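You operate a simulated robot arm through the tools that you are given. There is no shell and no other tool. Be economical: measure what you need, move in short steps, check, and stop when the job is done.

The job below is to be done with a simulated robot arm. You get a single attempt, and the scene is never put back.

Task
Set the thermometer's alarm and trip to the rating plate and reset the peak pointer.
Fine: shut the cover.
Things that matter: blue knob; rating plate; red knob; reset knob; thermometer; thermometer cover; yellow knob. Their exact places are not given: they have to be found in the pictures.

The check looks at the end state, three seconds after you hand in, the way a careful person would. Anything else that was tipped, shoved, dropped, spilled or broken makes it a failure. A push-on lid holds only when it is set on centred and level and pressed home; a screw cap is set on level and turned clockwise until tight.

Robot
A 7-joint arm with a two-finger parallel gripper on a trunk, on a base that drives. Base frame: it is fixed to the floor where the robot stands at the start and does not move with it; the origin is under the middle of the robot, x ahead of it, y to its left, z up. Readings come in mm, degrees, newtons and seconds.
With the tool pointing down near the work surface it reaches from about 420 to 920 mm from the robot's upright axis, wherever it stands. Its first joint turns from -166.0 to 166.0 degrees. Places, roughly: blue knob [700, 0, 1100]; rating plate [700, 100, 800]; red knob [700, 100, 1100]; reset knob [700, 100, 1300]; thermometer [800, 100, 1200]; thermometer cover [700, 100, 1100]; yellow knob [700, 200, 1100]. Payload 3.91 kg.
Tool frame: the origin (TCP) lies between the finger pads and is the grasp point; the fingertips stand 30 mm ahead of it; z points along the fingers, y is the line along which they close. Largest opening 110 mm; finger width 20, thickness 10; the body of the gripper, 48 by 112 mm, starts 55 mm behind the TCP.
Orientation is that of the tool frame in the base frame, as a unit quaternion [x, y, z, w]. With the fingers straight down and closing along the base's y, the tool's x points along the base's -x, its y along +y and its z along -z.

Tools
- The arm moves only by the tool play_rows. Its argument "steps" is one flat list of numbers, 7 for each row, row after row: the shift along the tool's x, y, z in mm, then the turn, a rotation vector about the tool's x, y, z in degrees, then the closure, from 0 (fully open) to 1 (shut). In form: [tx, ty, tz, rx, ry, rz, grip, tx, ty, tz, rx, ry, rz, grip, ...]. A call has 1 to 12 rows; each row shifts and turns the commanded pose from where the row before left it, along the tool's axes as they then stand. Rows are played at 5 a second. More than 50 mm and 8.6 degrees between two rows, or a gripper value outside its range, and nothing of the call is played. Where a pose cannot be reached the arm comes as near as it can. A force on the tool above 90 N (or 10 N above the force at the start of the call, whichever is more), or a blocked arm, ends the call early, and 0.2 s more pass. The fingers move at their own pace (about 72 mm/s each) and stop on an object; they squeeze with about 24 N. The grip force told is the motor's: it shows also when the fingers shut on nothing. Time passes only in rows, and 0.2 s behind the last, so rows that do not move let the fingers close. The reply holds the time, the measured pose of the TCP, the force on the tool along the base axes, the opening and the grip force, in the units named above and with some noise, with the torque about the TCP (base axes, N m) and any sound that the robot's microphone picked up.
- Cameras (640 x 400 px; columns grow to the right, rows downward): "scene" is now at [252.1, 30.6, 1439.2]; the picture's right is [0.33, -0.94, 0.00], its down [-0.52, -0.18, -0.83] and it looks along [0.78, 0.28, -0.55] (base axes); focal length 254 px, centre (320, 200). "wrist" rides on the gripper at [72, 17, -103] in the tool frame; the picture's right is [-0.23, 0.97, 0.00], its down [-0.76, -0.18, -0.62] and it looks along [-0.61, -0.14, 0.78] (tool axes); focal length 222 px, centre (320, 200).
- snapshot(camera): a new picture of that camera. The clock stands still meanwhile.
- slide_trunk(by): slides the trunk up (or, below 0, down) by that many mm; the arm and the scene camera ride with it, the base frame stays. It gives what a move gives, with no picture.
- steer(legs): drives the robot by 1 to 6 legs, each [ahead, left, turn to the left] in mm, mm and degrees, along the robot's own axes; the way and the turn of a leg run together, so that a leg with both is an arc; at most 1500 mm and 180 degrees a leg. The arm and the cameras ride along, it lands a little off, and it stops where it bumps. It gives what a move gives.
- pan_tilt(pan, tilt): turns the head with the scene camera to pan (to the left, within 86 degrees either way) and tilt (down, from -29 to 69), counted from straight ahead of the robot. It gives what a move gives.
- pixel_to_xyz(camera, pixels): for up to 12 pixels [column, row] of the newest picture of that camera ("zoom" is the newest enlarged one), the place [x, y, z] in the base frame of the surface seen there, good to about 2 mm. The clock stands still meanwhile.
- enlarge(camera, box): a new picture of the part [left, top, right, bottom] of that camera's present view, enlarged. The clock stands still meanwhile.
- close_job(): hands the job in; it is judged then, once.

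Keep the steps short. Do not move on a guess: measure, check each grasp and each placing, and mend mistakes. In all there are 80 turns and 52 pictures (those below and enlarged ones count). Leave the gripper open and the arm clear of the work at the hand-in unless told otherwise, and finish with a single line.

The tools are called after "Call:" by a JSON object that holds its "api" and its "payload". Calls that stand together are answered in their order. play_rows: Moves the arm, as the interface text tells. Its arguments: {"type":"object","properties":{"steps":{"type":"array","items":{"type":"number"}}},"required":["steps"]} The other tools are called the same way: slide_trunk (by) slides the trunk up or down; steer (legs) drives the base; pan_tilt (pan, tilt) turns the head that bears the scene camera; snapshot (camera) takes a picture; pixel_to_xyz (camera, pixels) gives the place of the surface under pixels of a picture; enlarge (camera, box) takes an enlarged picture of a part of a camera's view; close_job () hands the job in.

At the start:

```text
clock: 0.0
tool_pos: [546.2, 101.0, 999.9]
ee_rot: [0.001, 1.0, 0.0, 0.0]
force: [-0.1, 0.3, 0.5]
ft_torque: [0.0, 0.0, 0.01]
width: 110.0
finger_force: 0.1
trunk travel left (down, up): [-625.0, 57.0]
robot x, y, heading: [2.8, -0.0, -0.1]
head pan, tilt: [19.4, 33.7]
```

scene: 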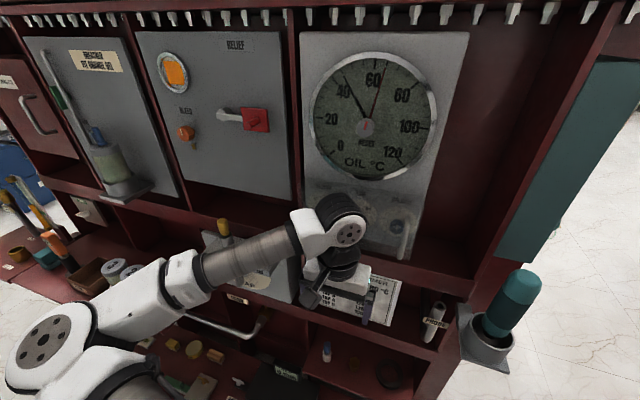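
wrist: 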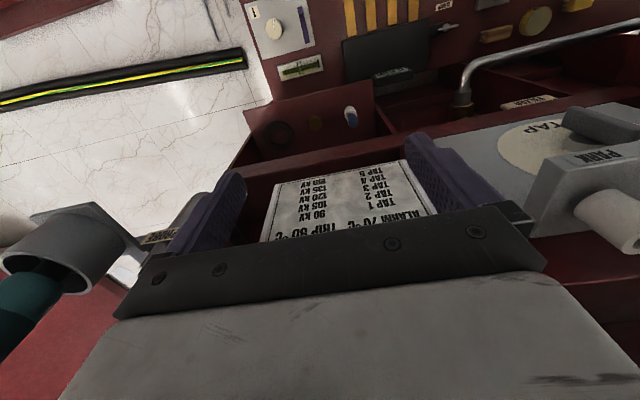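

The thermometer is at (370,110) in the scene picture, and the rating plate shows in both views. I'll enlarge the dial, the knob area below it, and the plate.

Call:
{"api": "enlarge", "payload": {"camera": "scene", "box": [290, 30, 480, 150]}}

Call:
{"api": "enlarge", "payload": {"camera": "scene", "box": [290, 150, 450, 270]}}

Call:
{"api": "enlarge", "payload": {"camera": "wrist", "box": [240, 150, 450, 260]}}

```text
3.33 times, centred on (385, 90) of scene
```

zoom: 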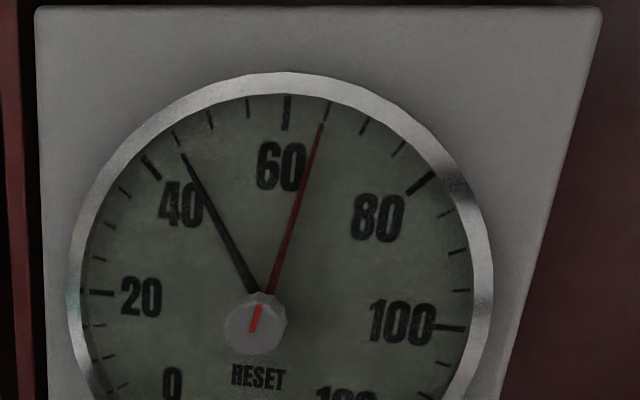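

```text
3.33 times, centred on (370, 210) of scene
```

zoom: 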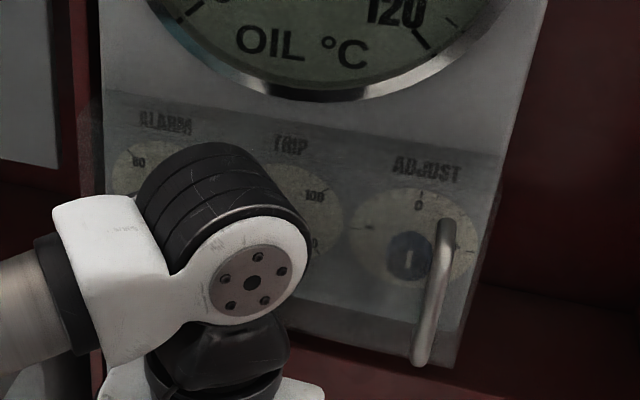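

```text
3.05 times, centred on (345, 205) of wrist
```

zoom: 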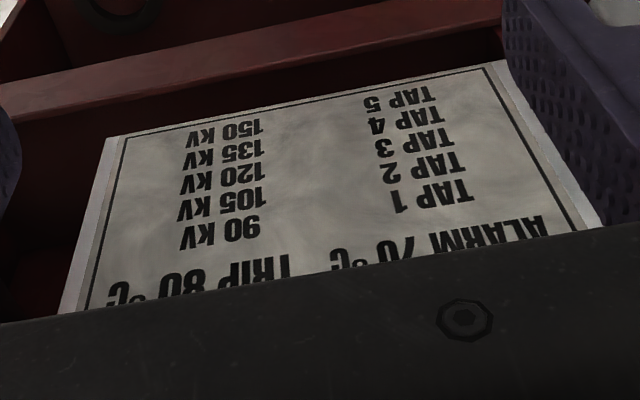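

The plate shows ALARM 70 and TRIP 80; I'll confirm the trip value later. Next I'll measure the thermometer panel and the cover handle.

Call:
{"api": "pixel_to_xyz", "payload": {"camera": "scene", "pixels": [[310, 40], [460, 40], [367, 127], [394, 230], [399, 218], [397, 253], [402, 205], [432, 200], [317, 180], [370, 60], [310, 110], [430, 230]]}}

Call:
{"api": "steer", "payload": {"legs": [[-200, 0, 0]]}}

```text
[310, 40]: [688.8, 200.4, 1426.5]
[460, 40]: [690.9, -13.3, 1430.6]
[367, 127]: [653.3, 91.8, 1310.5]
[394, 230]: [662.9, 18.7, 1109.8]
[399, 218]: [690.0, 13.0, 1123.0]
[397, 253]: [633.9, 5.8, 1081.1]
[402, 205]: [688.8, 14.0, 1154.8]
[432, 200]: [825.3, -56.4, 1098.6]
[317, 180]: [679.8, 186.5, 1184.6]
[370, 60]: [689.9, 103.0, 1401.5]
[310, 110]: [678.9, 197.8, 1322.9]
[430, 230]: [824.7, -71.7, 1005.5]
```

```text
clock: 1.6
tool_pos: [346.3, 100.9, 1000.7]
ee_rot: [-0.002, 1.0, 0.001, 0.0]
force: [-0.3, -0.1, 0.3]
ft_torque: [0.01, 0.0, 0.0]
width: 109.9
finger_force: 0.0
trunk travel left (down, up): [-625.0, 57.0]
robot x, y, heading: [-201.4, 2.6, 0.5]
head pan, tilt: [19.4, 33.7]
```

I've backed off 200 mm. The panel face is at x≈690, the handle near (634–663, 6–19, 1080–1110), and the reset knob near (653, 92, 1310). Next I'll swing the tool to point forward along +x.

Call:
{"api": "play_rows", "payload": {"steps": [-50, 0, 0, 0, 0, 0, 0, 0, 0, 0, 0, -8.2, 0, 0, 0, 0, 0, 0, -8.2, 0, 0, 0, 0, 0, 0, -8.2, 0, 0, 0, 0, 0, 0, -8.2, 0, 0, 0, 0, 0, 0, -8.2, 0, 0, 0, 0, 0, 0, -8.2, 0, 0, 0, 0, 0, 0, -8.2, 0, 0, 0, 0, 0, 0, -8.2, 0, 0, 0, 0, 0, 0, -8.2, 0, 0, 0, 0, 0, 0, -8.2, 0, 0, 0, 0, 0, 0, -8, 0, 0]}}

Call:
{"api": "snapshot", "payload": {"camera": "scene"}}

Call:
{"api": "snapshot", "payload": {"camera": "wrist"}}

```text
clock: 4.2
tool_pos: [470.6, 139.8, 1007.6]
ee_rot: [0.0, 0.706, 0.001, 0.708]
force: [-0.6, -0.3, 0.7]
ft_torque: [0.0, 0.0, 0.0]
width: 110.2
finger_force: 0.1
out of reach, approached as far as the arm can: row 6, 7, 8, 9, 10
trunk travel left (down, up): [-625.0, 57.0]
robot x, y, heading: [-198.6, -3.3, 0.1]
head pan, tilt: [19.4, 33.7]
```

```text
46 pictures are left
```

scene: 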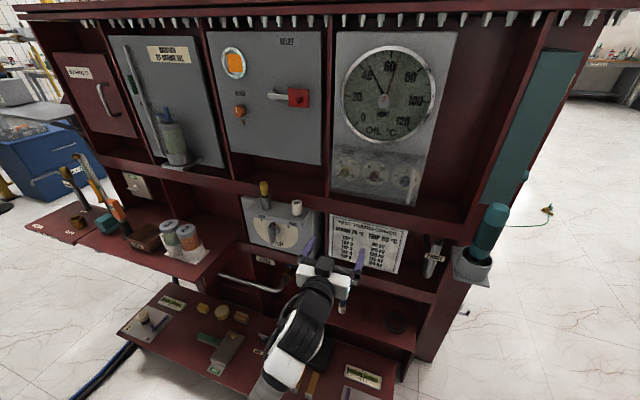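

```text
45 pictures are left
```

wrist: 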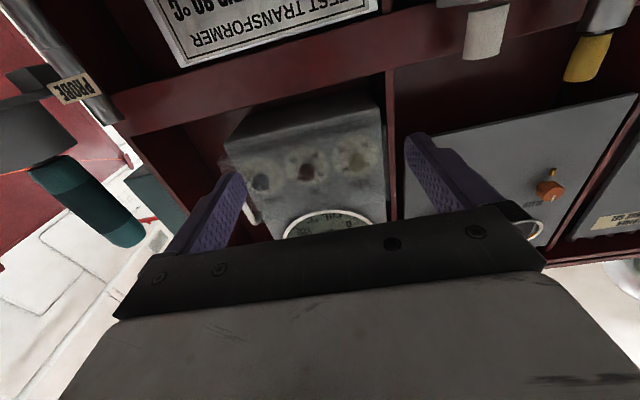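

The tool now points along +x and the view is clear. I'll enlarge the knob area and the plate.

Call:
{"api": "enlarge", "payload": {"camera": "scene", "box": [325, 140, 435, 210]}}

Call:
{"api": "pixel_to_xyz", "payload": {"camera": "zoom", "pixels": [[110, 150], [285, 190], [450, 230], [100, 60], [600, 130], [60, 300], [520, 380], [530, 180], [505, 335], [520, 240]]}}

Call:
{"api": "enlarge", "payload": {"camera": "scene", "box": [320, 205, 420, 280]}}

```text
5.71 times, centred on (380, 175) of scene
```

zoom: 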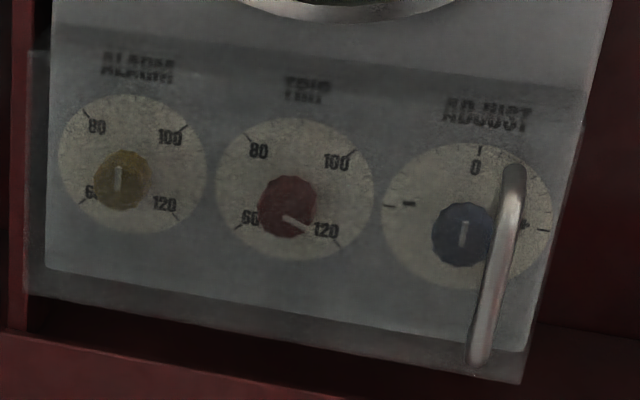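

```text
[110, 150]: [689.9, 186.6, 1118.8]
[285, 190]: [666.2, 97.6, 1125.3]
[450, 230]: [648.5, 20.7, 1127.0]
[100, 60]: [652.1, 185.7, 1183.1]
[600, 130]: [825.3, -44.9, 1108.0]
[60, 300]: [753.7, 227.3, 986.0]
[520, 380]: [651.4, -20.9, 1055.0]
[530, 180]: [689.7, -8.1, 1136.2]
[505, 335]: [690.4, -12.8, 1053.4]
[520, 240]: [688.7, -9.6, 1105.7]
```

```text
5.33 times, centred on (370, 242) of scene
```

zoom: 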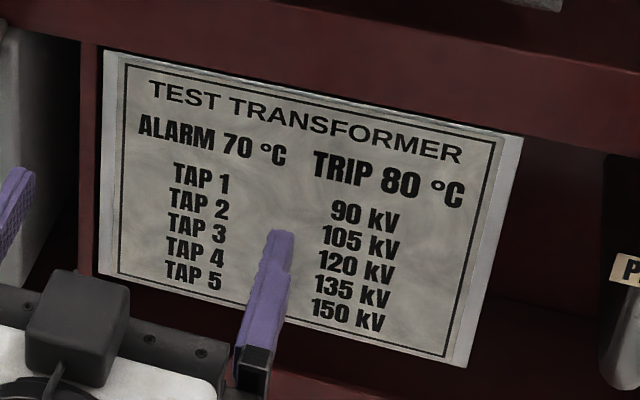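

The plate confirms ALARM 70 and TRIP 80. The yellow alarm knob now points up (about 90), and the red trip knob points to about 118. I'll measure the cover handle closely and look for the hinge.

Call:
{"api": "enlarge", "payload": {"camera": "scene", "box": [390, 160, 430, 210]}}

Call:
{"api": "pixel_to_xyz", "payload": {"camera": "scene", "pixels": [[413, 171], [412, 175], [411, 180], [410, 185], [409, 190], [408, 195], [407, 200], [410, 180], [411, 185], [410, 190], [335, 165], [375, 200]]}}

Call:
{"api": "enlarge", "payload": {"camera": "wrist", "box": [210, 90, 400, 250]}}

```text
8.00 times, centred on (410, 185) of scene
```

zoom: 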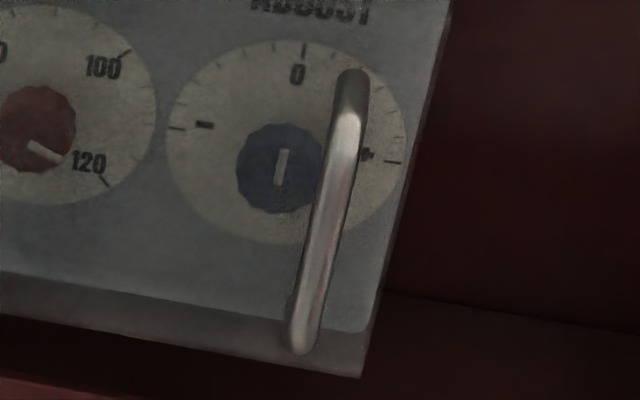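

```text
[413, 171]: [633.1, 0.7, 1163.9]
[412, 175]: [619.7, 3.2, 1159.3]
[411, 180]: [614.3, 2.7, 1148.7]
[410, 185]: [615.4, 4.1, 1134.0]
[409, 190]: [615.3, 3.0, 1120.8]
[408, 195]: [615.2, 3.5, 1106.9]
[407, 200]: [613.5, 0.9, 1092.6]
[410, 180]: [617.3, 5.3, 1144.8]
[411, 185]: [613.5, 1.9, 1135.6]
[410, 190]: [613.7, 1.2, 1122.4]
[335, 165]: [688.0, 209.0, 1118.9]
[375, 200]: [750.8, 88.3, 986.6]
```

```text
2.50 times, centred on (305, 170) of wrist
```

zoom: 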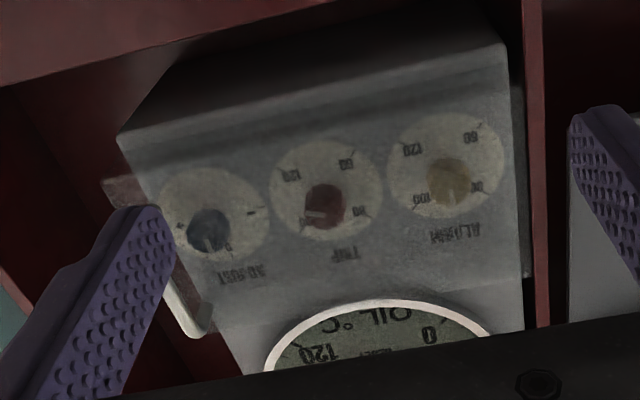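

The handle is a vertical bar at x≈620, y≈2, z 1085–1165, and the cover face is at x≈651. The hinge is on the left, near y≈215. I'll raise the tool to z≈1125 and line it up in y with the handle, keeping clear of the panel.

Call:
{"api": "play_rows", "payload": {"steps": [-40, -46, 0, 0, 0, 0, 0, -40, -46, 0, 0, 0, 0, 0, -36, -46, 0, 0, 0, 0, 0.3, 0, 0, 0, 0, 0, 0, 0.45]}}

Call:
{"api": "steer", "payload": {"legs": [[70, 0, 0]]}}

Call:
{"api": "snapshot", "payload": {"camera": "scene"}}

```text
refused: row 1 steps farther than a row can; nothing moved
```

```text
clock: 5.2
tool_pos: [540.5, 140.2, 1007.1]
ee_rot: [0.0, 0.707, 0.0, 0.707]
force: [-0.6, -0.1, -0.5]
ft_torque: [-0.02, -0.03, 0.0]
width: 109.9
finger_force: 0.1
trunk travel left (down, up): [-625.0, 57.0]
robot x, y, heading: [-126.8, -4.8, 0.2]
head pan, tilt: [19.4, 33.7]
```

```text
40 pictures are left
```

scene: 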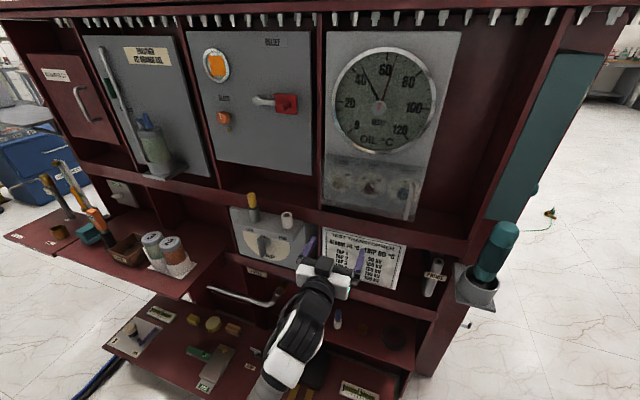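

The row steps were too long, but the drive went through. I'll resend the move with smaller steps.

Call:
{"api": "play_rows", "payload": {"steps": [-30, -35, 0, 0, 0, 0, 0, -30, -35, 0, 0, 0, 0, 0.2, -30, -35, 0, 0, 0, 0, 0.3, -28, -33, 0, 0, 0, 0, 0.45, 0, 0, 0, 0, 0, 0, 0.45]}}

Call:
{"api": "snapshot", "payload": {"camera": "scene"}}

Call:
{"api": "snapshot", "payload": {"camera": "wrist"}}

```text
clock: 6.4
tool_pos: [571.6, 84.4, 1059.9]
ee_rot: [-0.001, 0.707, 0.001, 0.707]
force: [0.5, -0.8, -0.5]
ft_torque: [0.01, 0.0, 0.01]
width: 60.3
finger_force: 0.0
out of reach, approached as far as the arm can: row 1, 2, 3, 4
trunk travel left (down, up): [-625.0, 57.0]
robot x, y, heading: [-131.6, -2.3, 0.3]
head pan, tilt: [19.4, 33.7]
```

```text
39 pictures are left
```

scene: 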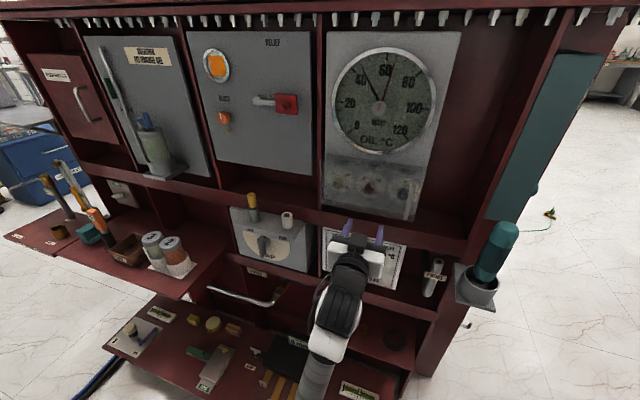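

```text
38 pictures are left
```

wrist: 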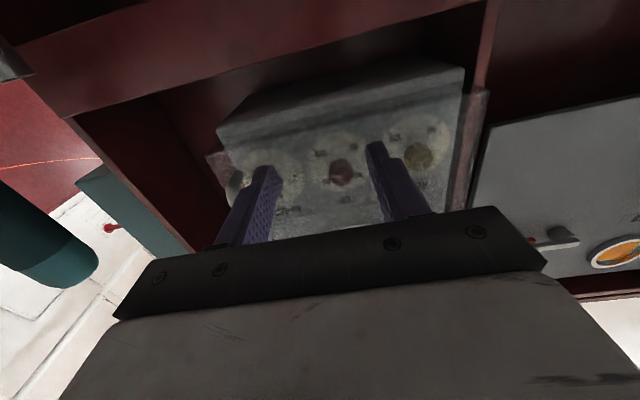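

The arm folds too tightly with the base this close. I'll back the base off 120 mm and line up again from there.

Call:
{"api": "steer", "payload": {"legs": [[-120, 0, 0]]}}

Call:
{"api": "play_rows", "payload": {"steps": [0, 0, 40, 0, 0, 0, 0.45, 0, 0, 40, 0, 0, 0, 0.45, 0, 0, 0, 0, 0, 0, 0.45]}}

```text
clock: 7.6
tool_pos: [451.7, 83.1, 1060.7]
ee_rot: [-0.001, 0.707, 0.001, 0.707]
force: [-0.4, 0.3, -0.1]
ft_torque: [0.02, 0.05, 0.03]
width: 60.6
finger_force: 0.0
trunk travel left (down, up): [-625.0, 57.0]
robot x, y, heading: [-247.7, 2.9, 0.2]
head pan, tilt: [19.4, 33.7]
```

```text
clock: 8.4
tool_pos: [481.6, 87.3, 1054.3]
ee_rot: [0.0, 0.708, 0.0, 0.707]
force: [-0.7, -0.2, -0.4]
ft_torque: [0.02, 0.03, -0.01]
width: 60.5
finger_force: 0.1
out of reach, approached as far as the arm can: row 1, 2
trunk travel left (down, up): [-625.0, 57.0]
robot x, y, heading: [-248.8, 0.8, 0.3]
head pan, tilt: [19.4, 33.7]
```

This looks like a wrist limit: the forearm slopes down too steeply to point the tool forward. I'll lower the trunk and lift the arm alternately.

Call:
{"api": "slide_trunk", "payload": {"by": -100}}

Call:
{"api": "play_rows", "payload": {"steps": [-45, 0, 0, 0, 0, 0, 0.45, -45, 0, 0, 0, 0, 0, 0.45, -40, 0, 0, 0, 0, 0, 0.45, -40, 0, 0, 0, 0, 0, 0.45, 0, 0, 0, 0, 0, 0, 0.45]}}

Call:
{"api": "slide_trunk", "payload": {"by": -100}}

Call:
{"api": "play_rows", "payload": {"steps": [-45, 0, 0, 0, 0, 0, 0.45, -45, 0, 0, 0, 0, 0, 0.45, -10, 0, 0, 0, 0, 0, 0.45, 0, 0, 0, 0, 0, 0, 0.45]}}

```text
clock: 9.8
tool_pos: [480.7, 87.0, 953.7]
ee_rot: [0.0, 0.707, 0.0, 0.707]
force: [0.4, -0.8, 0.6]
ft_torque: [0.02, -0.02, -0.02]
width: 60.3
finger_force: 0.0
trunk travel left (down, up): [-525.0, 157.0]
robot x, y, heading: [-249.6, 1.7, 0.1]
head pan, tilt: [19.4, 33.7]
```

```text
clock: 11.0
tool_pos: [483.6, 84.8, 1124.8]
ee_rot: [0.0, 0.708, -0.001, 0.706]
force: [-0.6, -0.6, -0.6]
ft_torque: [-0.04, 0.01, -0.02]
width: 60.8
finger_force: 0.0
trunk travel left (down, up): [-525.0, 157.0]
robot x, y, heading: [-246.4, 3.5, 0.2]
head pan, tilt: [19.4, 33.7]
```

```text
clock: 12.3
tool_pos: [483.3, 86.0, 1025.6]
ee_rot: [0.001, 0.708, -0.002, 0.706]
force: [0.0, 0.2, 0.0]
ft_torque: [0.01, -0.01, 0.01]
width: 60.4
finger_force: 0.0
trunk travel left (down, up): [-425.0, 257.0]
robot x, y, heading: [-248.0, -2.5, 0.2]
head pan, tilt: [19.4, 33.7]
```

```text
clock: 13.3
tool_pos: [484.7, 86.6, 1123.5]
ee_rot: [0.0, 0.708, 0.0, 0.707]
force: [0.2, -2.1, 0.2]
ft_torque: [0.02, -0.01, 0.01]
width: 60.7
finger_force: 0.1
trunk travel left (down, up): [-425.0, 257.0]
robot x, y, heading: [-251.3, -4.4, 0.3]
head pan, tilt: [19.4, 33.7]
```

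The moves now track the commands. I'll shift to y≈2 and forward to x≈560, then look.

Call:
{"api": "play_rows", "payload": {"steps": [0, -42, 0, 0, 0, 0, 0.45, 0, -42, 0, 0, 0, 0, 0.45, 0, 0, 45, 0, 0, 0, 0.45, 0, 0, 30, 0, 0, 0, 0.45, 0, 0, 0, 0, 0, 0, 0.45]}}

Call:
{"api": "pan_tilt", "payload": {"pan": 10, "tilt": 10}}

Call:
{"api": "snapshot", "payload": {"camera": "scene"}}

Call:
{"api": "snapshot", "payload": {"camera": "wrist"}}

```text
clock: 14.5
tool_pos: [559.1, 1.7, 1125.1]
ee_rot: [0.0, 0.708, -0.001, 0.706]
force: [0.5, 0.2, 0.3]
ft_torque: [-0.01, 0.0, 0.0]
width: 60.4
finger_force: 0.1
trunk travel left (down, up): [-425.0, 257.0]
robot x, y, heading: [-247.3, -3.5, 0.1]
head pan, tilt: [19.4, 33.7]
```

```text
clock: 15.4
tool_pos: [558.7, 3.1, 1126.2]
ee_rot: [0.0, 0.708, -0.001, 0.706]
force: [0.1, 0.6, 0.0]
ft_torque: [0.02, -0.01, 0.0]
width: 60.4
finger_force: 0.1
trunk travel left (down, up): [-425.0, 257.0]
robot x, y, heading: [-247.1, -0.1, 0.0]
head pan, tilt: [10.0, 10.0]
```

```text
37 pictures are left
```

scene: 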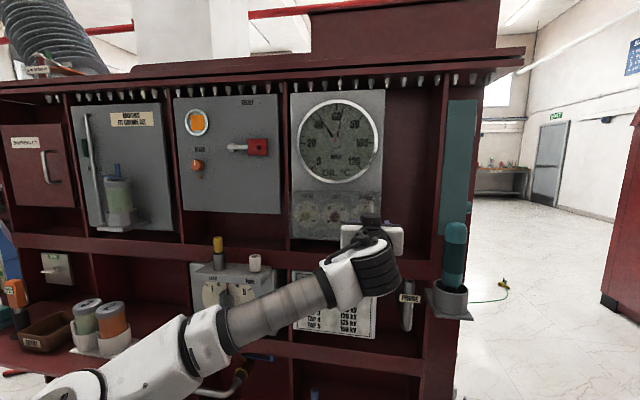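

```text
36 pictures are left
```

wrist: 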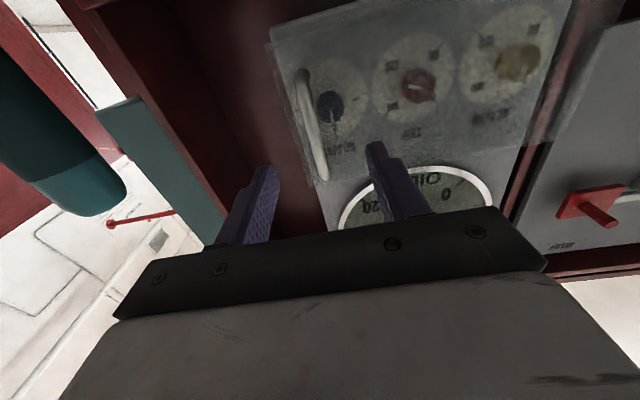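

The handle at wrist (310,125) lies between the fingers. I'll go forward to x≈611 and close.

Call:
{"api": "play_rows", "payload": {"steps": [0, 0, 26, 0, 0, 0, 0.45, 0, 0, 26, 0, 0, 0, 0.45, 0, 0, 0, 0, 0, 0, 0.8, 0, 0, 0, 0, 0, 0, 0.9, 0, 0, 0, 0, 0, 0, 1, 0, 0, 0, 0, 0, 0, 1]}}

Call:
{"api": "snapshot", "payload": {"camera": "wrist"}}

```text
clock: 16.8
tool_pos: [609.8, -1.1, 1126.3]
ee_rot: [0.002, 0.708, -0.001, 0.707]
force: [-3.6, -11.8, -0.5]
ft_torque: [-0.03, -0.12, -0.16]
width: 9.3
finger_force: 45.1
trunk travel left (down, up): [-425.0, 257.0]
robot x, y, heading: [-247.7, -2.1, -0.0]
head pan, tilt: [10.0, 10.0]
```

```text
35 pictures are left
```

wrist: 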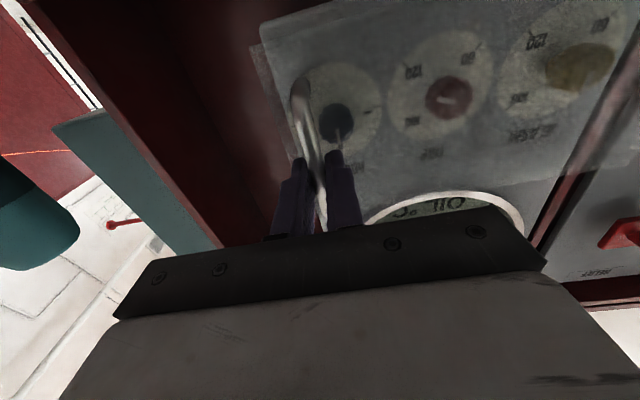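

The bar is gripped, with the opening at 9.3 mm. I'll pull along the hinge arc for three rows of 8° and check.

Call:
{"api": "play_rows", "payload": {"steps": [0, 4.5, -15, 4, 0, 0, 1, 0, 3, -15, 4, 0, 0, 1, 0, 3, -15, 4, 0, 0, 1, 0, 3, -15, 4, 0, 0, 1, 0, 3, -15, 4, 0, 0, 1, 0, 3, -15, 4, 0, 0, 1]}}

Call:
{"api": "snapshot", "payload": {"camera": "scene"}}

```text
clock: 18.2
tool_pos: [527.4, 44.6, 1126.4]
ee_rot: [0.143, 0.692, -0.146, 0.692]
force: [14.8, 20.7, 20.0]
ft_torque: [0.49, 0.6, 0.36]
width: 9.5
finger_force: 45.5
trunk travel left (down, up): [-425.0, 257.0]
robot x, y, heading: [-246.6, -1.9, 0.3]
head pan, tilt: [10.0, 10.0]
```

```text
34 pictures are left
```

scene: 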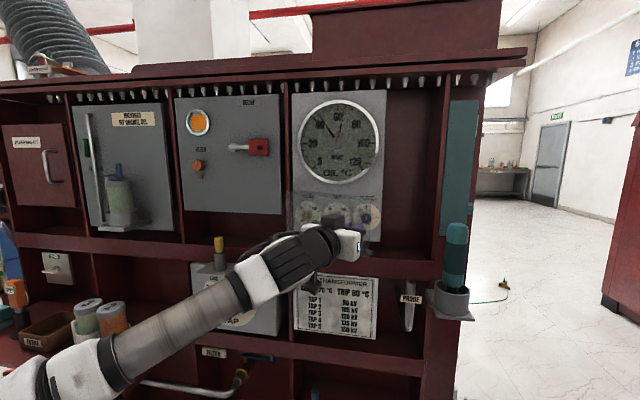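

The cover is about 24° open and following the pull. I'll continue along the arc.

Call:
{"api": "play_rows", "payload": {"steps": [0, 4, -14, 4, 0, 0, 1, 0, 4, -14, 4, 0, 0, 1, 0, 4, -14, 4, 0, 0, 1, 0, 4, -14, 4, 0, 0, 1, 0, 4, -14, 4, 0, 0, 1, 0, 4, -14, 4, 0, 0, 1]}}

Call:
{"api": "snapshot", "payload": {"camera": "wrist"}}

```text
clock: 19.0
tool_pos: [503.3, 66.7, 1134.7]
ee_rot: [0.232, 0.688, -0.17, 0.667]
force: [21.0, 22.4, -22.3]
ft_torque: [-0.02, 1.78, 0.46]
width: 10.6
finger_force: 45.2
out of reach, approached as far as the arm can: row 4
trunk travel left (down, up): [-425.0, 257.0]
robot x, y, heading: [-249.5, -3.1, 0.3]
head pan, tilt: [10.0, 10.0]
stopped in row 4: the force on the tool passed its limit at 115 N (the readings are from after the stop); the commanded pose is now the measured one
```

```text
33 pictures are left
```

wrist: 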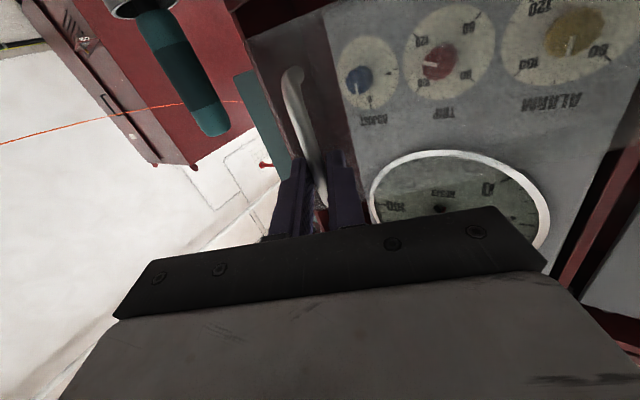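

The arm is at its fold limit with the cover about 35° open. I'll open the fingers to release the handle, then back the base off.

Call:
{"api": "play_rows", "payload": {"steps": [0, 0, 0, 0, 0, 0, 0.4, 0, 0, 0, 0, 0, 0, 0.4, 0, 0, 0, 0, 0, 0, 0.4]}}

Call:
{"api": "steer", "payload": {"legs": [[-100, 0, 0]]}}

Call:
{"api": "snapshot", "payload": {"camera": "wrist"}}

Call:
{"api": "snapshot", "payload": {"camera": "scene"}}

```text
clock: 19.8
tool_pos: [497.9, 56.6, 1141.1]
ee_rot: [0.241, 0.678, -0.176, 0.672]
force: [-0.5, -0.2, -1.4]
ft_torque: [-0.02, -0.01, 0.02]
width: 66.1
finger_force: 0.1
trunk travel left (down, up): [-425.0, 257.0]
robot x, y, heading: [-248.9, 1.8, 0.5]
head pan, tilt: [10.0, 10.0]
```

```text
clock: 21.0
tool_pos: [397.6, 57.5, 1142.2]
ee_rot: [0.239, 0.679, -0.174, 0.672]
force: [0.7, 0.3, -0.3]
ft_torque: [0.01, -0.01, -0.02]
width: 66.1
finger_force: 0.2
trunk travel left (down, up): [-425.0, 257.0]
robot x, y, heading: [-346.6, 2.3, 0.2]
head pan, tilt: [10.0, 10.0]
```

```text
32 pictures are left
```

wrist: 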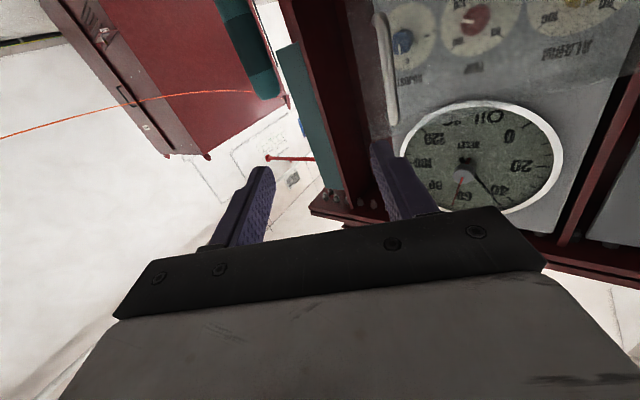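

```text
31 pictures are left
```

scene: 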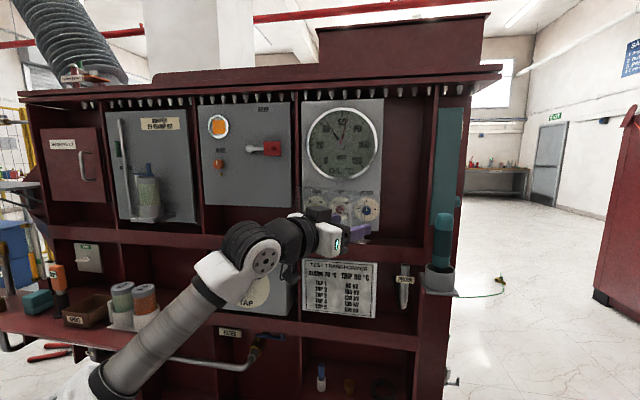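

The cover stays open. I'll measure its handle and free edge in the wrist view.

Call:
{"api": "pixel_to_xyz", "payload": {"camera": "wrist", "pixels": [[380, 25], [384, 50], [388, 80], [392, 110], [373, 60], [365, 30], [362, 80], [405, 42], [473, 18], [555, 3], [465, 172]]}}

Call:
{"api": "enlarge", "payload": {"camera": "scene", "box": [290, 90, 400, 250]}}

```text
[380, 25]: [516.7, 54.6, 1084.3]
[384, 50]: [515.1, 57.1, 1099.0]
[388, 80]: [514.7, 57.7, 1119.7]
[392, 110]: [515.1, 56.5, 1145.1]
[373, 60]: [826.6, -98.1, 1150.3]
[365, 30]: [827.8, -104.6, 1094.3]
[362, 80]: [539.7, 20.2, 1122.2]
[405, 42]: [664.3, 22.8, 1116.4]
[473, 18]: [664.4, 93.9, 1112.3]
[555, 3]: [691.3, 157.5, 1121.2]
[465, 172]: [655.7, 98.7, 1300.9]
```

```text
2.50 times, centred on (345, 170) of scene
```

zoom: 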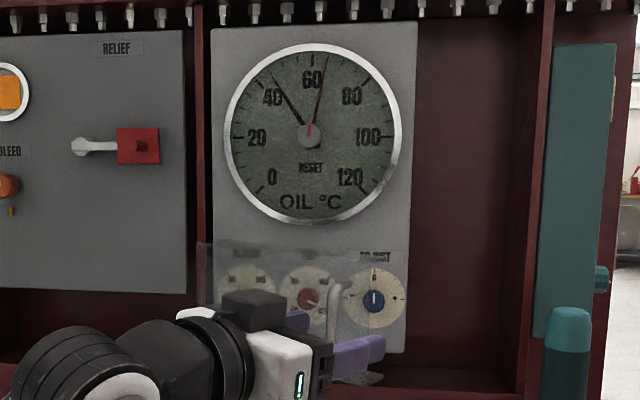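

The cover is about 30° open, with the handle at (521,57) and the free edge at (540,20). My plan:

1. Straighten the tool.
2. Go to y≈-65, to the right of the free edge.
3. Enter with the fingers closed to x≈600.
4. Sweep left against the inside of the cover.

First I'll straighten and shift. I'm also measuring the partition's front edges.

Call:
{"api": "play_rows", "payload": {"steps": [0, -20, -5, -6.8, -0.1, -1.07, 0.8, 0, -20, -5, -6.8, -0.1, -1.07, 1, 0, -20, 0, -6.8, -0.1, -1.07, 1, 0, -20, 0, -6.8, -0.1, -1.07, 1, 0, -20, 0, -6.8, -0.1, -1.07, 1, 0, -20, 0, 0, 0, 0, 1, 0, 0, 0, 0, 0, 0, 1]}}

Call:
{"api": "pixel_to_xyz", "payload": {"camera": "scene", "pixels": [[297, 130], [297, 180], [430, 150], [430, 200], [385, 250], [262, 147], [340, 248], [320, 248], [440, 245]]}}

```text
clock: 22.6
tool_pos: [353.4, -52.4, 1136.0]
ee_rot: [0.0, 0.707, 0.0, 0.707]
force: [-0.1, 1.2, 0.3]
ft_torque: [0.02, -0.01, 0.05]
width: 0.0
finger_force: 24.0
trunk travel left (down, up): [-425.0, 257.0]
robot x, y, heading: [-347.5, -0.5, 0.4]
head pan, tilt: [10.0, 10.0]
```

```text
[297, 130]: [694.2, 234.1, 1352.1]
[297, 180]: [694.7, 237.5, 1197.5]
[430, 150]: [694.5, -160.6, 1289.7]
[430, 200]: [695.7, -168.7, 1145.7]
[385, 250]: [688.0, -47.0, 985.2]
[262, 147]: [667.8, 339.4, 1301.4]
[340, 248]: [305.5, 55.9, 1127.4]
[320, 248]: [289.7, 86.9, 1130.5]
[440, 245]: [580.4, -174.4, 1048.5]
```

The partitions are flush at x≈694, so there's free room in front. I'll go right by 12 mm, down 10 mm, and forward to x≈600.

Call:
{"api": "play_rows", "payload": {"steps": [10, -12, 40, 0, 0, 0, 1, 0, 0, 50, 0, 0, 0, 1, 0, 0, 50, 0, 0, 0, 1, 0, 0, 50, 0, 0, 0, 1, 0, 0, 50, 0, 0, 0, 1, 0, 0, 0, 0, 0, 0, 1]}}

Call:
{"api": "snapshot", "payload": {"camera": "scene"}}

```text
clock: 24.0
tool_pos: [594.4, -62.2, 1124.6]
ee_rot: [0.0, 0.707, 0.0, 0.707]
force: [0.7, 0.3, 0.4]
ft_torque: [0.03, -0.02, 0.0]
width: 0.0
finger_force: 24.0
trunk travel left (down, up): [-425.0, 257.0]
robot x, y, heading: [-349.1, -0.2, 0.4]
head pan, tilt: [10.0, 10.0]
```

```text
29 pictures are left
```

scene: 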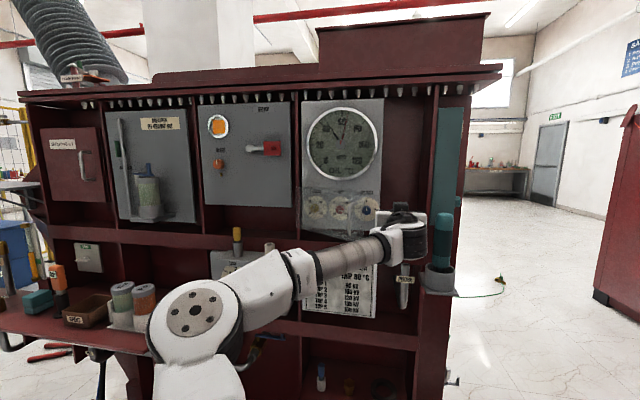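

The forearm comes in from the left and could clip the opening cover. I'll reposition the base about 250 mm to the right so the arm approaches from the right-hand side.

Call:
{"api": "steer", "payload": {"legs": [[-220, 0, 0], [0, -250, 0]]}}

Call:
{"api": "play_rows", "payload": {"steps": [0, 50, 0, 0, 0, 0, 1, 0, 50, 0, 0, 0, 0, 1, 0, 50, 0, 0, 0, 0, 1, 0, 50, 0, 0, 0, 0, 1, 0, 45, 0, 0, 0, 0, 1, 0, 0, 0, 0, 0, 0, 1]}}

Call:
{"api": "steer", "payload": {"legs": [[220, 0, 0]]}}

Call:
{"api": "pan_tilt", "payload": {"pan": 22, "tilt": 10}}

Call:
{"api": "snapshot", "payload": {"camera": "scene"}}

```text
clock: 27.5
tool_pos: [374.5, -270.6, 1123.9]
ee_rot: [0.002, 0.707, -0.003, 0.707]
force: [-0.1, -0.2, -0.4]
ft_torque: [-0.01, -0.03, 0.02]
width: 0.0
finger_force: 23.8
trunk travel left (down, up): [-425.0, 257.0]
robot x, y, heading: [-565.7, -201.8, -0.1]
head pan, tilt: [10.0, 10.0]
stopped in leg 2: the robot was blocked; the commanded pose is now the measured one
```

```text
clock: 28.9
tool_pos: [375.2, -22.2, 1123.5]
ee_rot: [0.003, 0.707, -0.003, 0.707]
force: [0.0, -0.2, 0.4]
ft_torque: [-0.02, -0.02, 0.03]
width: 0.1
finger_force: 23.7
trunk travel left (down, up): [-425.0, 257.0]
robot x, y, heading: [-566.6, -200.4, -0.0]
head pan, tilt: [10.0, 10.0]
```

```text
clock: 30.6
tool_pos: [594.1, -21.7, 1122.3]
ee_rot: [0.003, 0.707, -0.002, 0.707]
force: [-0.2, 0.0, 0.2]
ft_torque: [0.02, 0.0, -0.03]
width: 0.2
finger_force: 23.9
trunk travel left (down, up): [-425.0, 257.0]
robot x, y, heading: [-349.7, -201.5, 0.3]
head pan, tilt: [10.0, 10.0]
```

```text
clock: 31.3
tool_pos: [594.0, -22.7, 1122.1]
ee_rot: [0.003, 0.707, -0.002, 0.707]
force: [0.5, -1.1, 0.1]
ft_torque: [-0.01, 0.01, 0.0]
width: 0.0
finger_force: 24.1
trunk travel left (down, up): [-425.0, 257.0]
robot x, y, heading: [-352.7, -198.1, 0.0]
head pan, tilt: [22.0, 10.0]
```

```text
28 pictures are left
```

scene: 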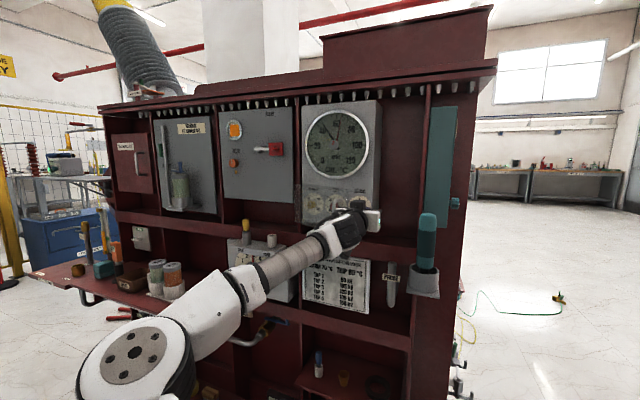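

The sideways leg stopped against something after about 200 mm, and I'll check what that was. I also entered at y=-22, a bit close to the cover edge, so I'll look at both.

Call:
{"api": "enlarge", "payload": {"camera": "scene", "box": [290, 170, 400, 250]}}

Call:
{"api": "pan_tilt", "payload": {"pan": -75, "tilt": 35}}

Call:
{"api": "snapshot", "payload": {"camera": "scene"}}

```text
5.00 times, centred on (345, 210) of scene
```

zoom: 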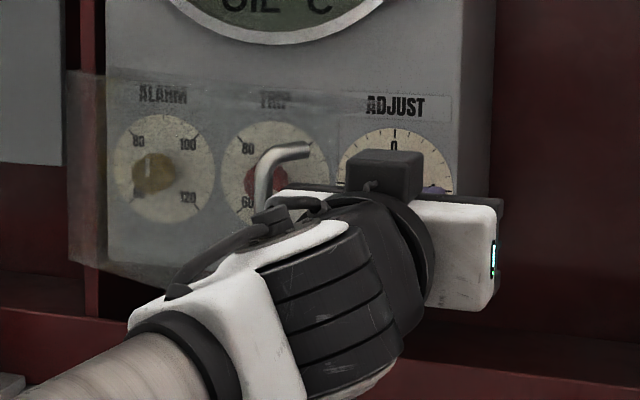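

```text
clock: 33.1
tool_pos: [593.3, -22.4, 1123.2]
ee_rot: [0.002, 0.707, -0.002, 0.707]
force: [-0.4, 1.0, 0.3]
ft_torque: [0.03, 0.03, 0.02]
width: 0.1
finger_force: 24.4
trunk travel left (down, up): [-425.0, 257.0]
robot x, y, heading: [-344.2, -201.2, 0.3]
head pan, tilt: [-75.0, 35.0]
```

```text
26 pictures are left
```

scene: 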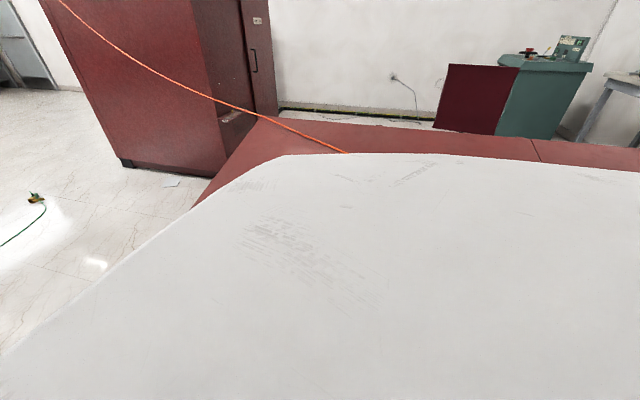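

The block was the long red bench to the right: heavy furniture, nothing shifted. The cover is still about 33° open, but the hand's body is slightly outside its edge. I'll move right and drop to z≈1075, below the knobs, then go deeper to x≈630.

Call:
{"api": "play_rows", "payload": {"steps": [0, -42, 0, 0, 0, 0, 1, 46, 0, 0, 0, 0, 0, 1, 0, 0, 36, 0, 0, 0, 1, 0, 0, 0, 0, 0, 0, 1]}}

Call:
{"api": "pan_tilt", "payload": {"pan": 25, "tilt": 12}}

Call:
{"api": "play_rows", "payload": {"steps": [0, 30, 0, 0, 0, 0, 1, 0, 30, 0, 0, 0, 0, 1, 0, 30, 0, 0, 0, 0, 1, 0, 0, 0, 0, 0, 0, 1]}}

Call:
{"api": "enlarge", "payload": {"camera": "scene", "box": [250, 140, 410, 260]}}

```text
clock: 34.1
tool_pos: [631.0, -62.9, 1075.4]
ee_rot: [0.003, 0.707, -0.002, 0.707]
force: [-0.1, 0.5, 0.4]
ft_torque: [0.03, -0.03, 0.0]
width: 0.0
finger_force: 24.1
trunk travel left (down, up): [-425.0, 257.0]
robot x, y, heading: [-349.8, -201.2, 0.2]
head pan, tilt: [-75.0, 35.0]
```

```text
clock: 35.8
tool_pos: [631.2, -62.4, 1076.8]
ee_rot: [0.002, 0.707, -0.002, 0.707]
force: [-0.8, 0.3, -0.4]
ft_torque: [0.02, 0.0, 0.0]
width: 0.1
finger_force: 23.9
trunk travel left (down, up): [-425.0, 257.0]
robot x, y, heading: [-346.8, -202.5, 0.3]
head pan, tilt: [25.0, 12.0]
```

```text
clock: 36.8
tool_pos: [630.4, 28.6, 1079.4]
ee_rot: [0.002, 0.707, -0.001, 0.707]
force: [0.1, -1.0, -0.7]
ft_torque: [0.01, 0.02, 0.0]
width: 0.0
finger_force: 23.9
trunk travel left (down, up): [-425.0, 257.0]
robot x, y, heading: [-348.1, -201.9, 0.1]
head pan, tilt: [25.0, 12.0]
```

```text
3.33 times, centred on (330, 200) of scene
```

zoom: 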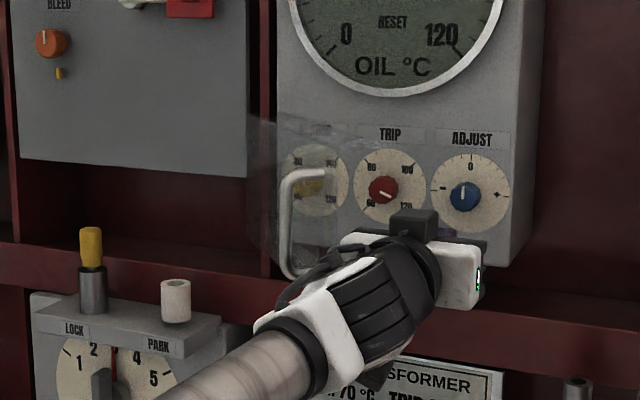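

The cover is swinging open with almost no force. I'll continue left.

Call:
{"api": "play_rows", "payload": {"steps": [0, 30, 0, 0, 0, 0, 1, 0, 30, 0, 0, 0, 0, 1, 0, 30, 0, 0, 0, 0, 1, 0, 30, 0, 0, 0, 0, 1, 0, 30, 0, 0, 0, 0, 1, 0, 20, 0, 0, 0, 0, 1, 0, 0, 0, 0, 0, 0, 1]}}

Call:
{"api": "enlarge", "payload": {"camera": "scene", "box": [250, 140, 410, 260]}}

```text
clock: 38.4
tool_pos: [631.1, 196.4, 1077.8]
ee_rot: [0.002, 0.707, -0.002, 0.707]
force: [-0.4, -0.4, 0.5]
ft_torque: [0.01, 0.01, 0.04]
width: 0.0
finger_force: 24.3
trunk travel left (down, up): [-425.0, 257.0]
robot x, y, heading: [-349.3, -200.5, 0.0]
head pan, tilt: [25.0, 12.0]
```

```text
3.33 times, centred on (330, 200) of scene
```

zoom: 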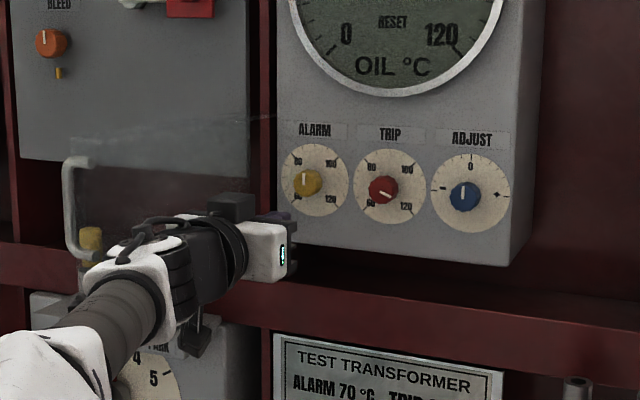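

The cover is past 100° open and clear. I'll back the hand off and measure the knobs.

Call:
{"api": "play_rows", "payload": {"steps": [0, -20, -40, 0, 0, 0, 0.7, 0, -20, -40, 0, 0, 0, 0.5, 20, -5, -10, 0, 0, 0, 0.45, 0, 0, 0, 0, 0, 0, 0.45]}}

Call:
{"api": "enlarge", "payload": {"camera": "scene", "box": [315, 165, 385, 210]}}

```text
clock: 39.4
tool_pos: [541.6, 153.8, 1055.5]
ee_rot: [0.003, 0.707, -0.002, 0.707]
force: [-0.2, 0.6, -0.2]
ft_torque: [-0.01, -0.03, -0.02]
width: 60.3
finger_force: 0.0
trunk travel left (down, up): [-425.0, 257.0]
robot x, y, heading: [-350.3, -199.3, 0.3]
head pan, tilt: [25.0, 12.0]
```

```text
8.89 times, centred on (350, 188) of scene
```

zoom: 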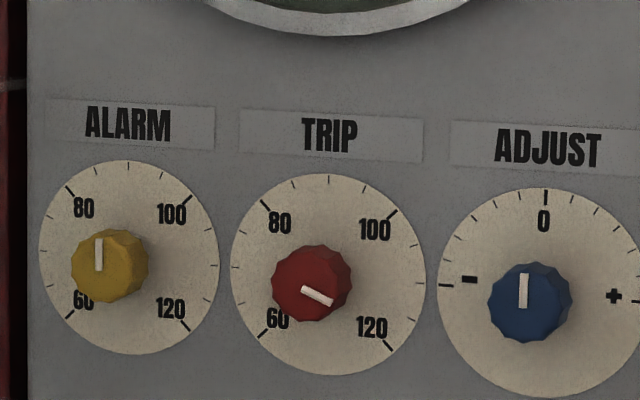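

The knobs are clear. The scale maps to angle: 60 at -135°, 80 at -45°, 100 at +45°, 120 at +135°. Alarm 70 therefore means pointing left (90° counter-clockwise), and trip 80 means -45° (about 157° counter-clockwise). Next I'll measure the knob faces and dial plates.

Call:
{"api": "pixel_to_xyz", "payload": {"camera": "zoom", "pixels": [[76, 265], [103, 265], [130, 264], [104, 290], [276, 282], [306, 285], [338, 285], [307, 310], [525, 300], [150, 200], [140, 270], [345, 285]]}}

Call:
{"api": "snapshot", "payload": {"camera": "wrist"}}

```text
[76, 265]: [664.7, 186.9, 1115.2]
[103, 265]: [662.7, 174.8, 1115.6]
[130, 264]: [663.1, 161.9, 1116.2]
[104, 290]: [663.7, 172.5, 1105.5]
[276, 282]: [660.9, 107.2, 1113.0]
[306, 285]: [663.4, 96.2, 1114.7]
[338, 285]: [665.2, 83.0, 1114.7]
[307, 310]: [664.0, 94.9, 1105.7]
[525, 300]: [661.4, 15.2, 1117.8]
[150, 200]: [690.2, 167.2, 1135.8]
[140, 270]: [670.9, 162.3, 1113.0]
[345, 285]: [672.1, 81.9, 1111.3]
```

```text
22 pictures are left
```

wrist: 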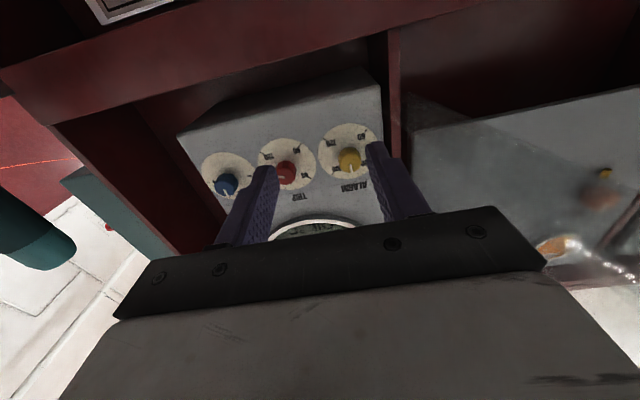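

The knob faces sit at x≈663.5 on the 690 panel. Their centres are near y=175 (alarm), 95 (trip) and 15 (blue), with z≈1115. I'll move in front of the alarm knob and check.

Call:
{"api": "play_rows", "payload": {"steps": [-30, 11, 15, 0, 0, 0, 0.45, -30, 10, 15, 0, 0, 0, 0.45, 0, 0, 20, 0, 0, 0, 0.45, 0, 0, 0, 0, 0, 0, 0.45]}}

Call:
{"api": "snapshot", "payload": {"camera": "wrist"}}

```text
clock: 40.4
tool_pos: [590.4, 172.1, 1117.2]
ee_rot: [0.003, 0.707, -0.001, 0.707]
force: [0.4, -0.3, -0.3]
ft_torque: [0.01, -0.01, 0.0]
width: 60.4
finger_force: 0.1
trunk travel left (down, up): [-425.0, 257.0]
robot x, y, heading: [-346.2, -200.5, 0.3]
head pan, tilt: [25.0, 12.0]
```

```text
21 pictures are left
```

wrist: 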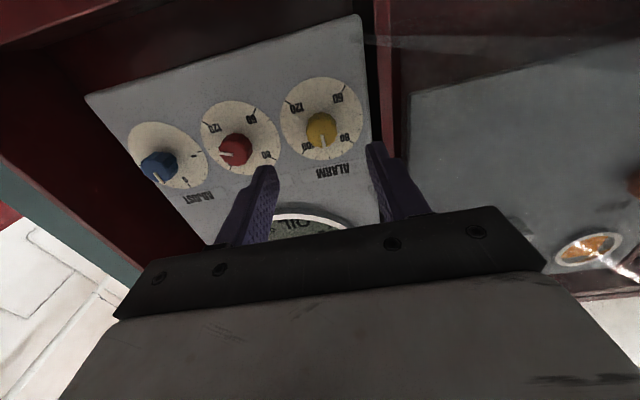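

The yellow knob lies between the fingers. I'll advance to x≈652 with a small y correction and close.

Call:
{"api": "play_rows", "payload": {"steps": [1, 2, 31, 0, 0, 0, 0.45, 0, 0, 31, 0, 0, 0, 0.45, 0, 0, 0, 0, 0, 0, 0.6, 0, 0, 0, 0, 0, 0, 0.8, 0, 0, 0, 0, 0, 0, 1, 0, 0, 0, 0, 0, 0, 1]}}

```text
clock: 41.8
tool_pos: [652.7, 175.2, 1117.4]
ee_rot: [0.003, 0.707, -0.001, 0.707]
force: [-0.6, -1.8, 1.9]
ft_torque: [0.0, 0.28, -0.09]
width: 25.6
finger_force: 45.1
trunk travel left (down, up): [-425.0, 257.0]
robot x, y, heading: [-347.5, -201.3, 0.1]
head pan, tilt: [25.0, 12.0]
```

The knob is gripped at 25.6 mm and well centred. I'll turn counter-clockwise (−z) by 90° in 11 rows.

Call:
{"api": "play_rows", "payload": {"steps": [0, 0, 0, 0, 0, -8.2, 1, 0, 0, 0, 0, 0, -8.2, 1, 0, 0, 0, 0, 0, -8.2, 1, 0, 0, 0, 0, 0, -8.2, 1, 0, 0, 0, 0, 0, -8.2, 1, 0, 0, 0, 0, 0, -8.2, 1, 0, 0, 0, 0, 0, -8.2, 1, 0, 0, 0, 0, 0, -8.2, 1, 0, 0, 0, 0, 0, -8.2, 1, 0, 0, 0, 0, 0, -8.2, 1, 0, 0, 0, 0, 0, -8, 1, 0, 0, 0, 0, 0, 0, 1]}}

Call:
{"api": "enlarge", "payload": {"camera": "scene", "box": [315, 165, 385, 210]}}

```text
clock: 44.4
tool_pos: [651.7, 176.9, 1115.8]
ee_rot: [0.5, -0.5, 0.501, -0.499]
force: [18.8, 16.9, 14.7]
ft_torque: [-0.04, -0.44, 0.97]
width: 25.4
finger_force: 45.3
trunk travel left (down, up): [-425.0, 257.0]
robot x, y, heading: [-350.4, -200.6, 0.1]
head pan, tilt: [25.0, 12.0]
```

```text
8.89 times, centred on (350, 188) of scene
```

zoom: 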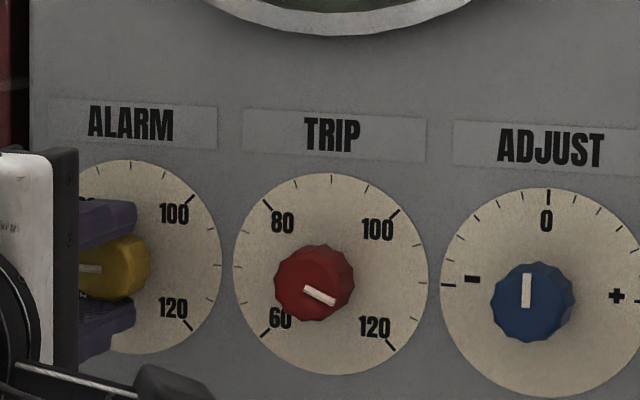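

The pointer now faces left. I'll release, back off to x≈575 and check, moving right to stand in front of the trip knob.

Call:
{"api": "play_rows", "payload": {"steps": [0, 0, 0, 0, 0, 0, 0.6, 0, 0, 0, 0, 0, 0, 0.45, 0, 0, 0, 0, 0, 0, 0.45, 0, 0, -35, 0, 0, 0, 0.45, 0, 0, -35, 0, 0, 0, 0.45, 0, 0, 0, 0, 0, 0, 0.45]}}

Call:
{"api": "snapshot", "payload": {"camera": "wrist"}}

```text
clock: 45.8
tool_pos: [583.3, 173.3, 1115.4]
ee_rot: [-0.498, 0.502, -0.501, 0.499]
force: [0.9, -0.6, 0.1]
ft_torque: [0.0, 0.04, -0.02]
width: 60.6
finger_force: 0.1
trunk travel left (down, up): [-425.0, 257.0]
robot x, y, heading: [-346.6, -197.5, 0.3]
head pan, tilt: [25.0, 12.0]
```

```text
19 pictures are left
```

wrist: 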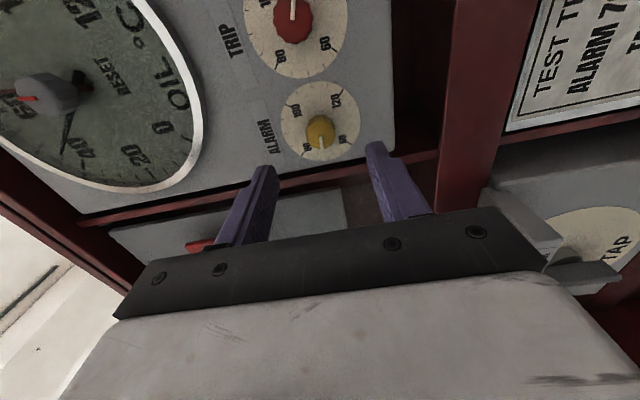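

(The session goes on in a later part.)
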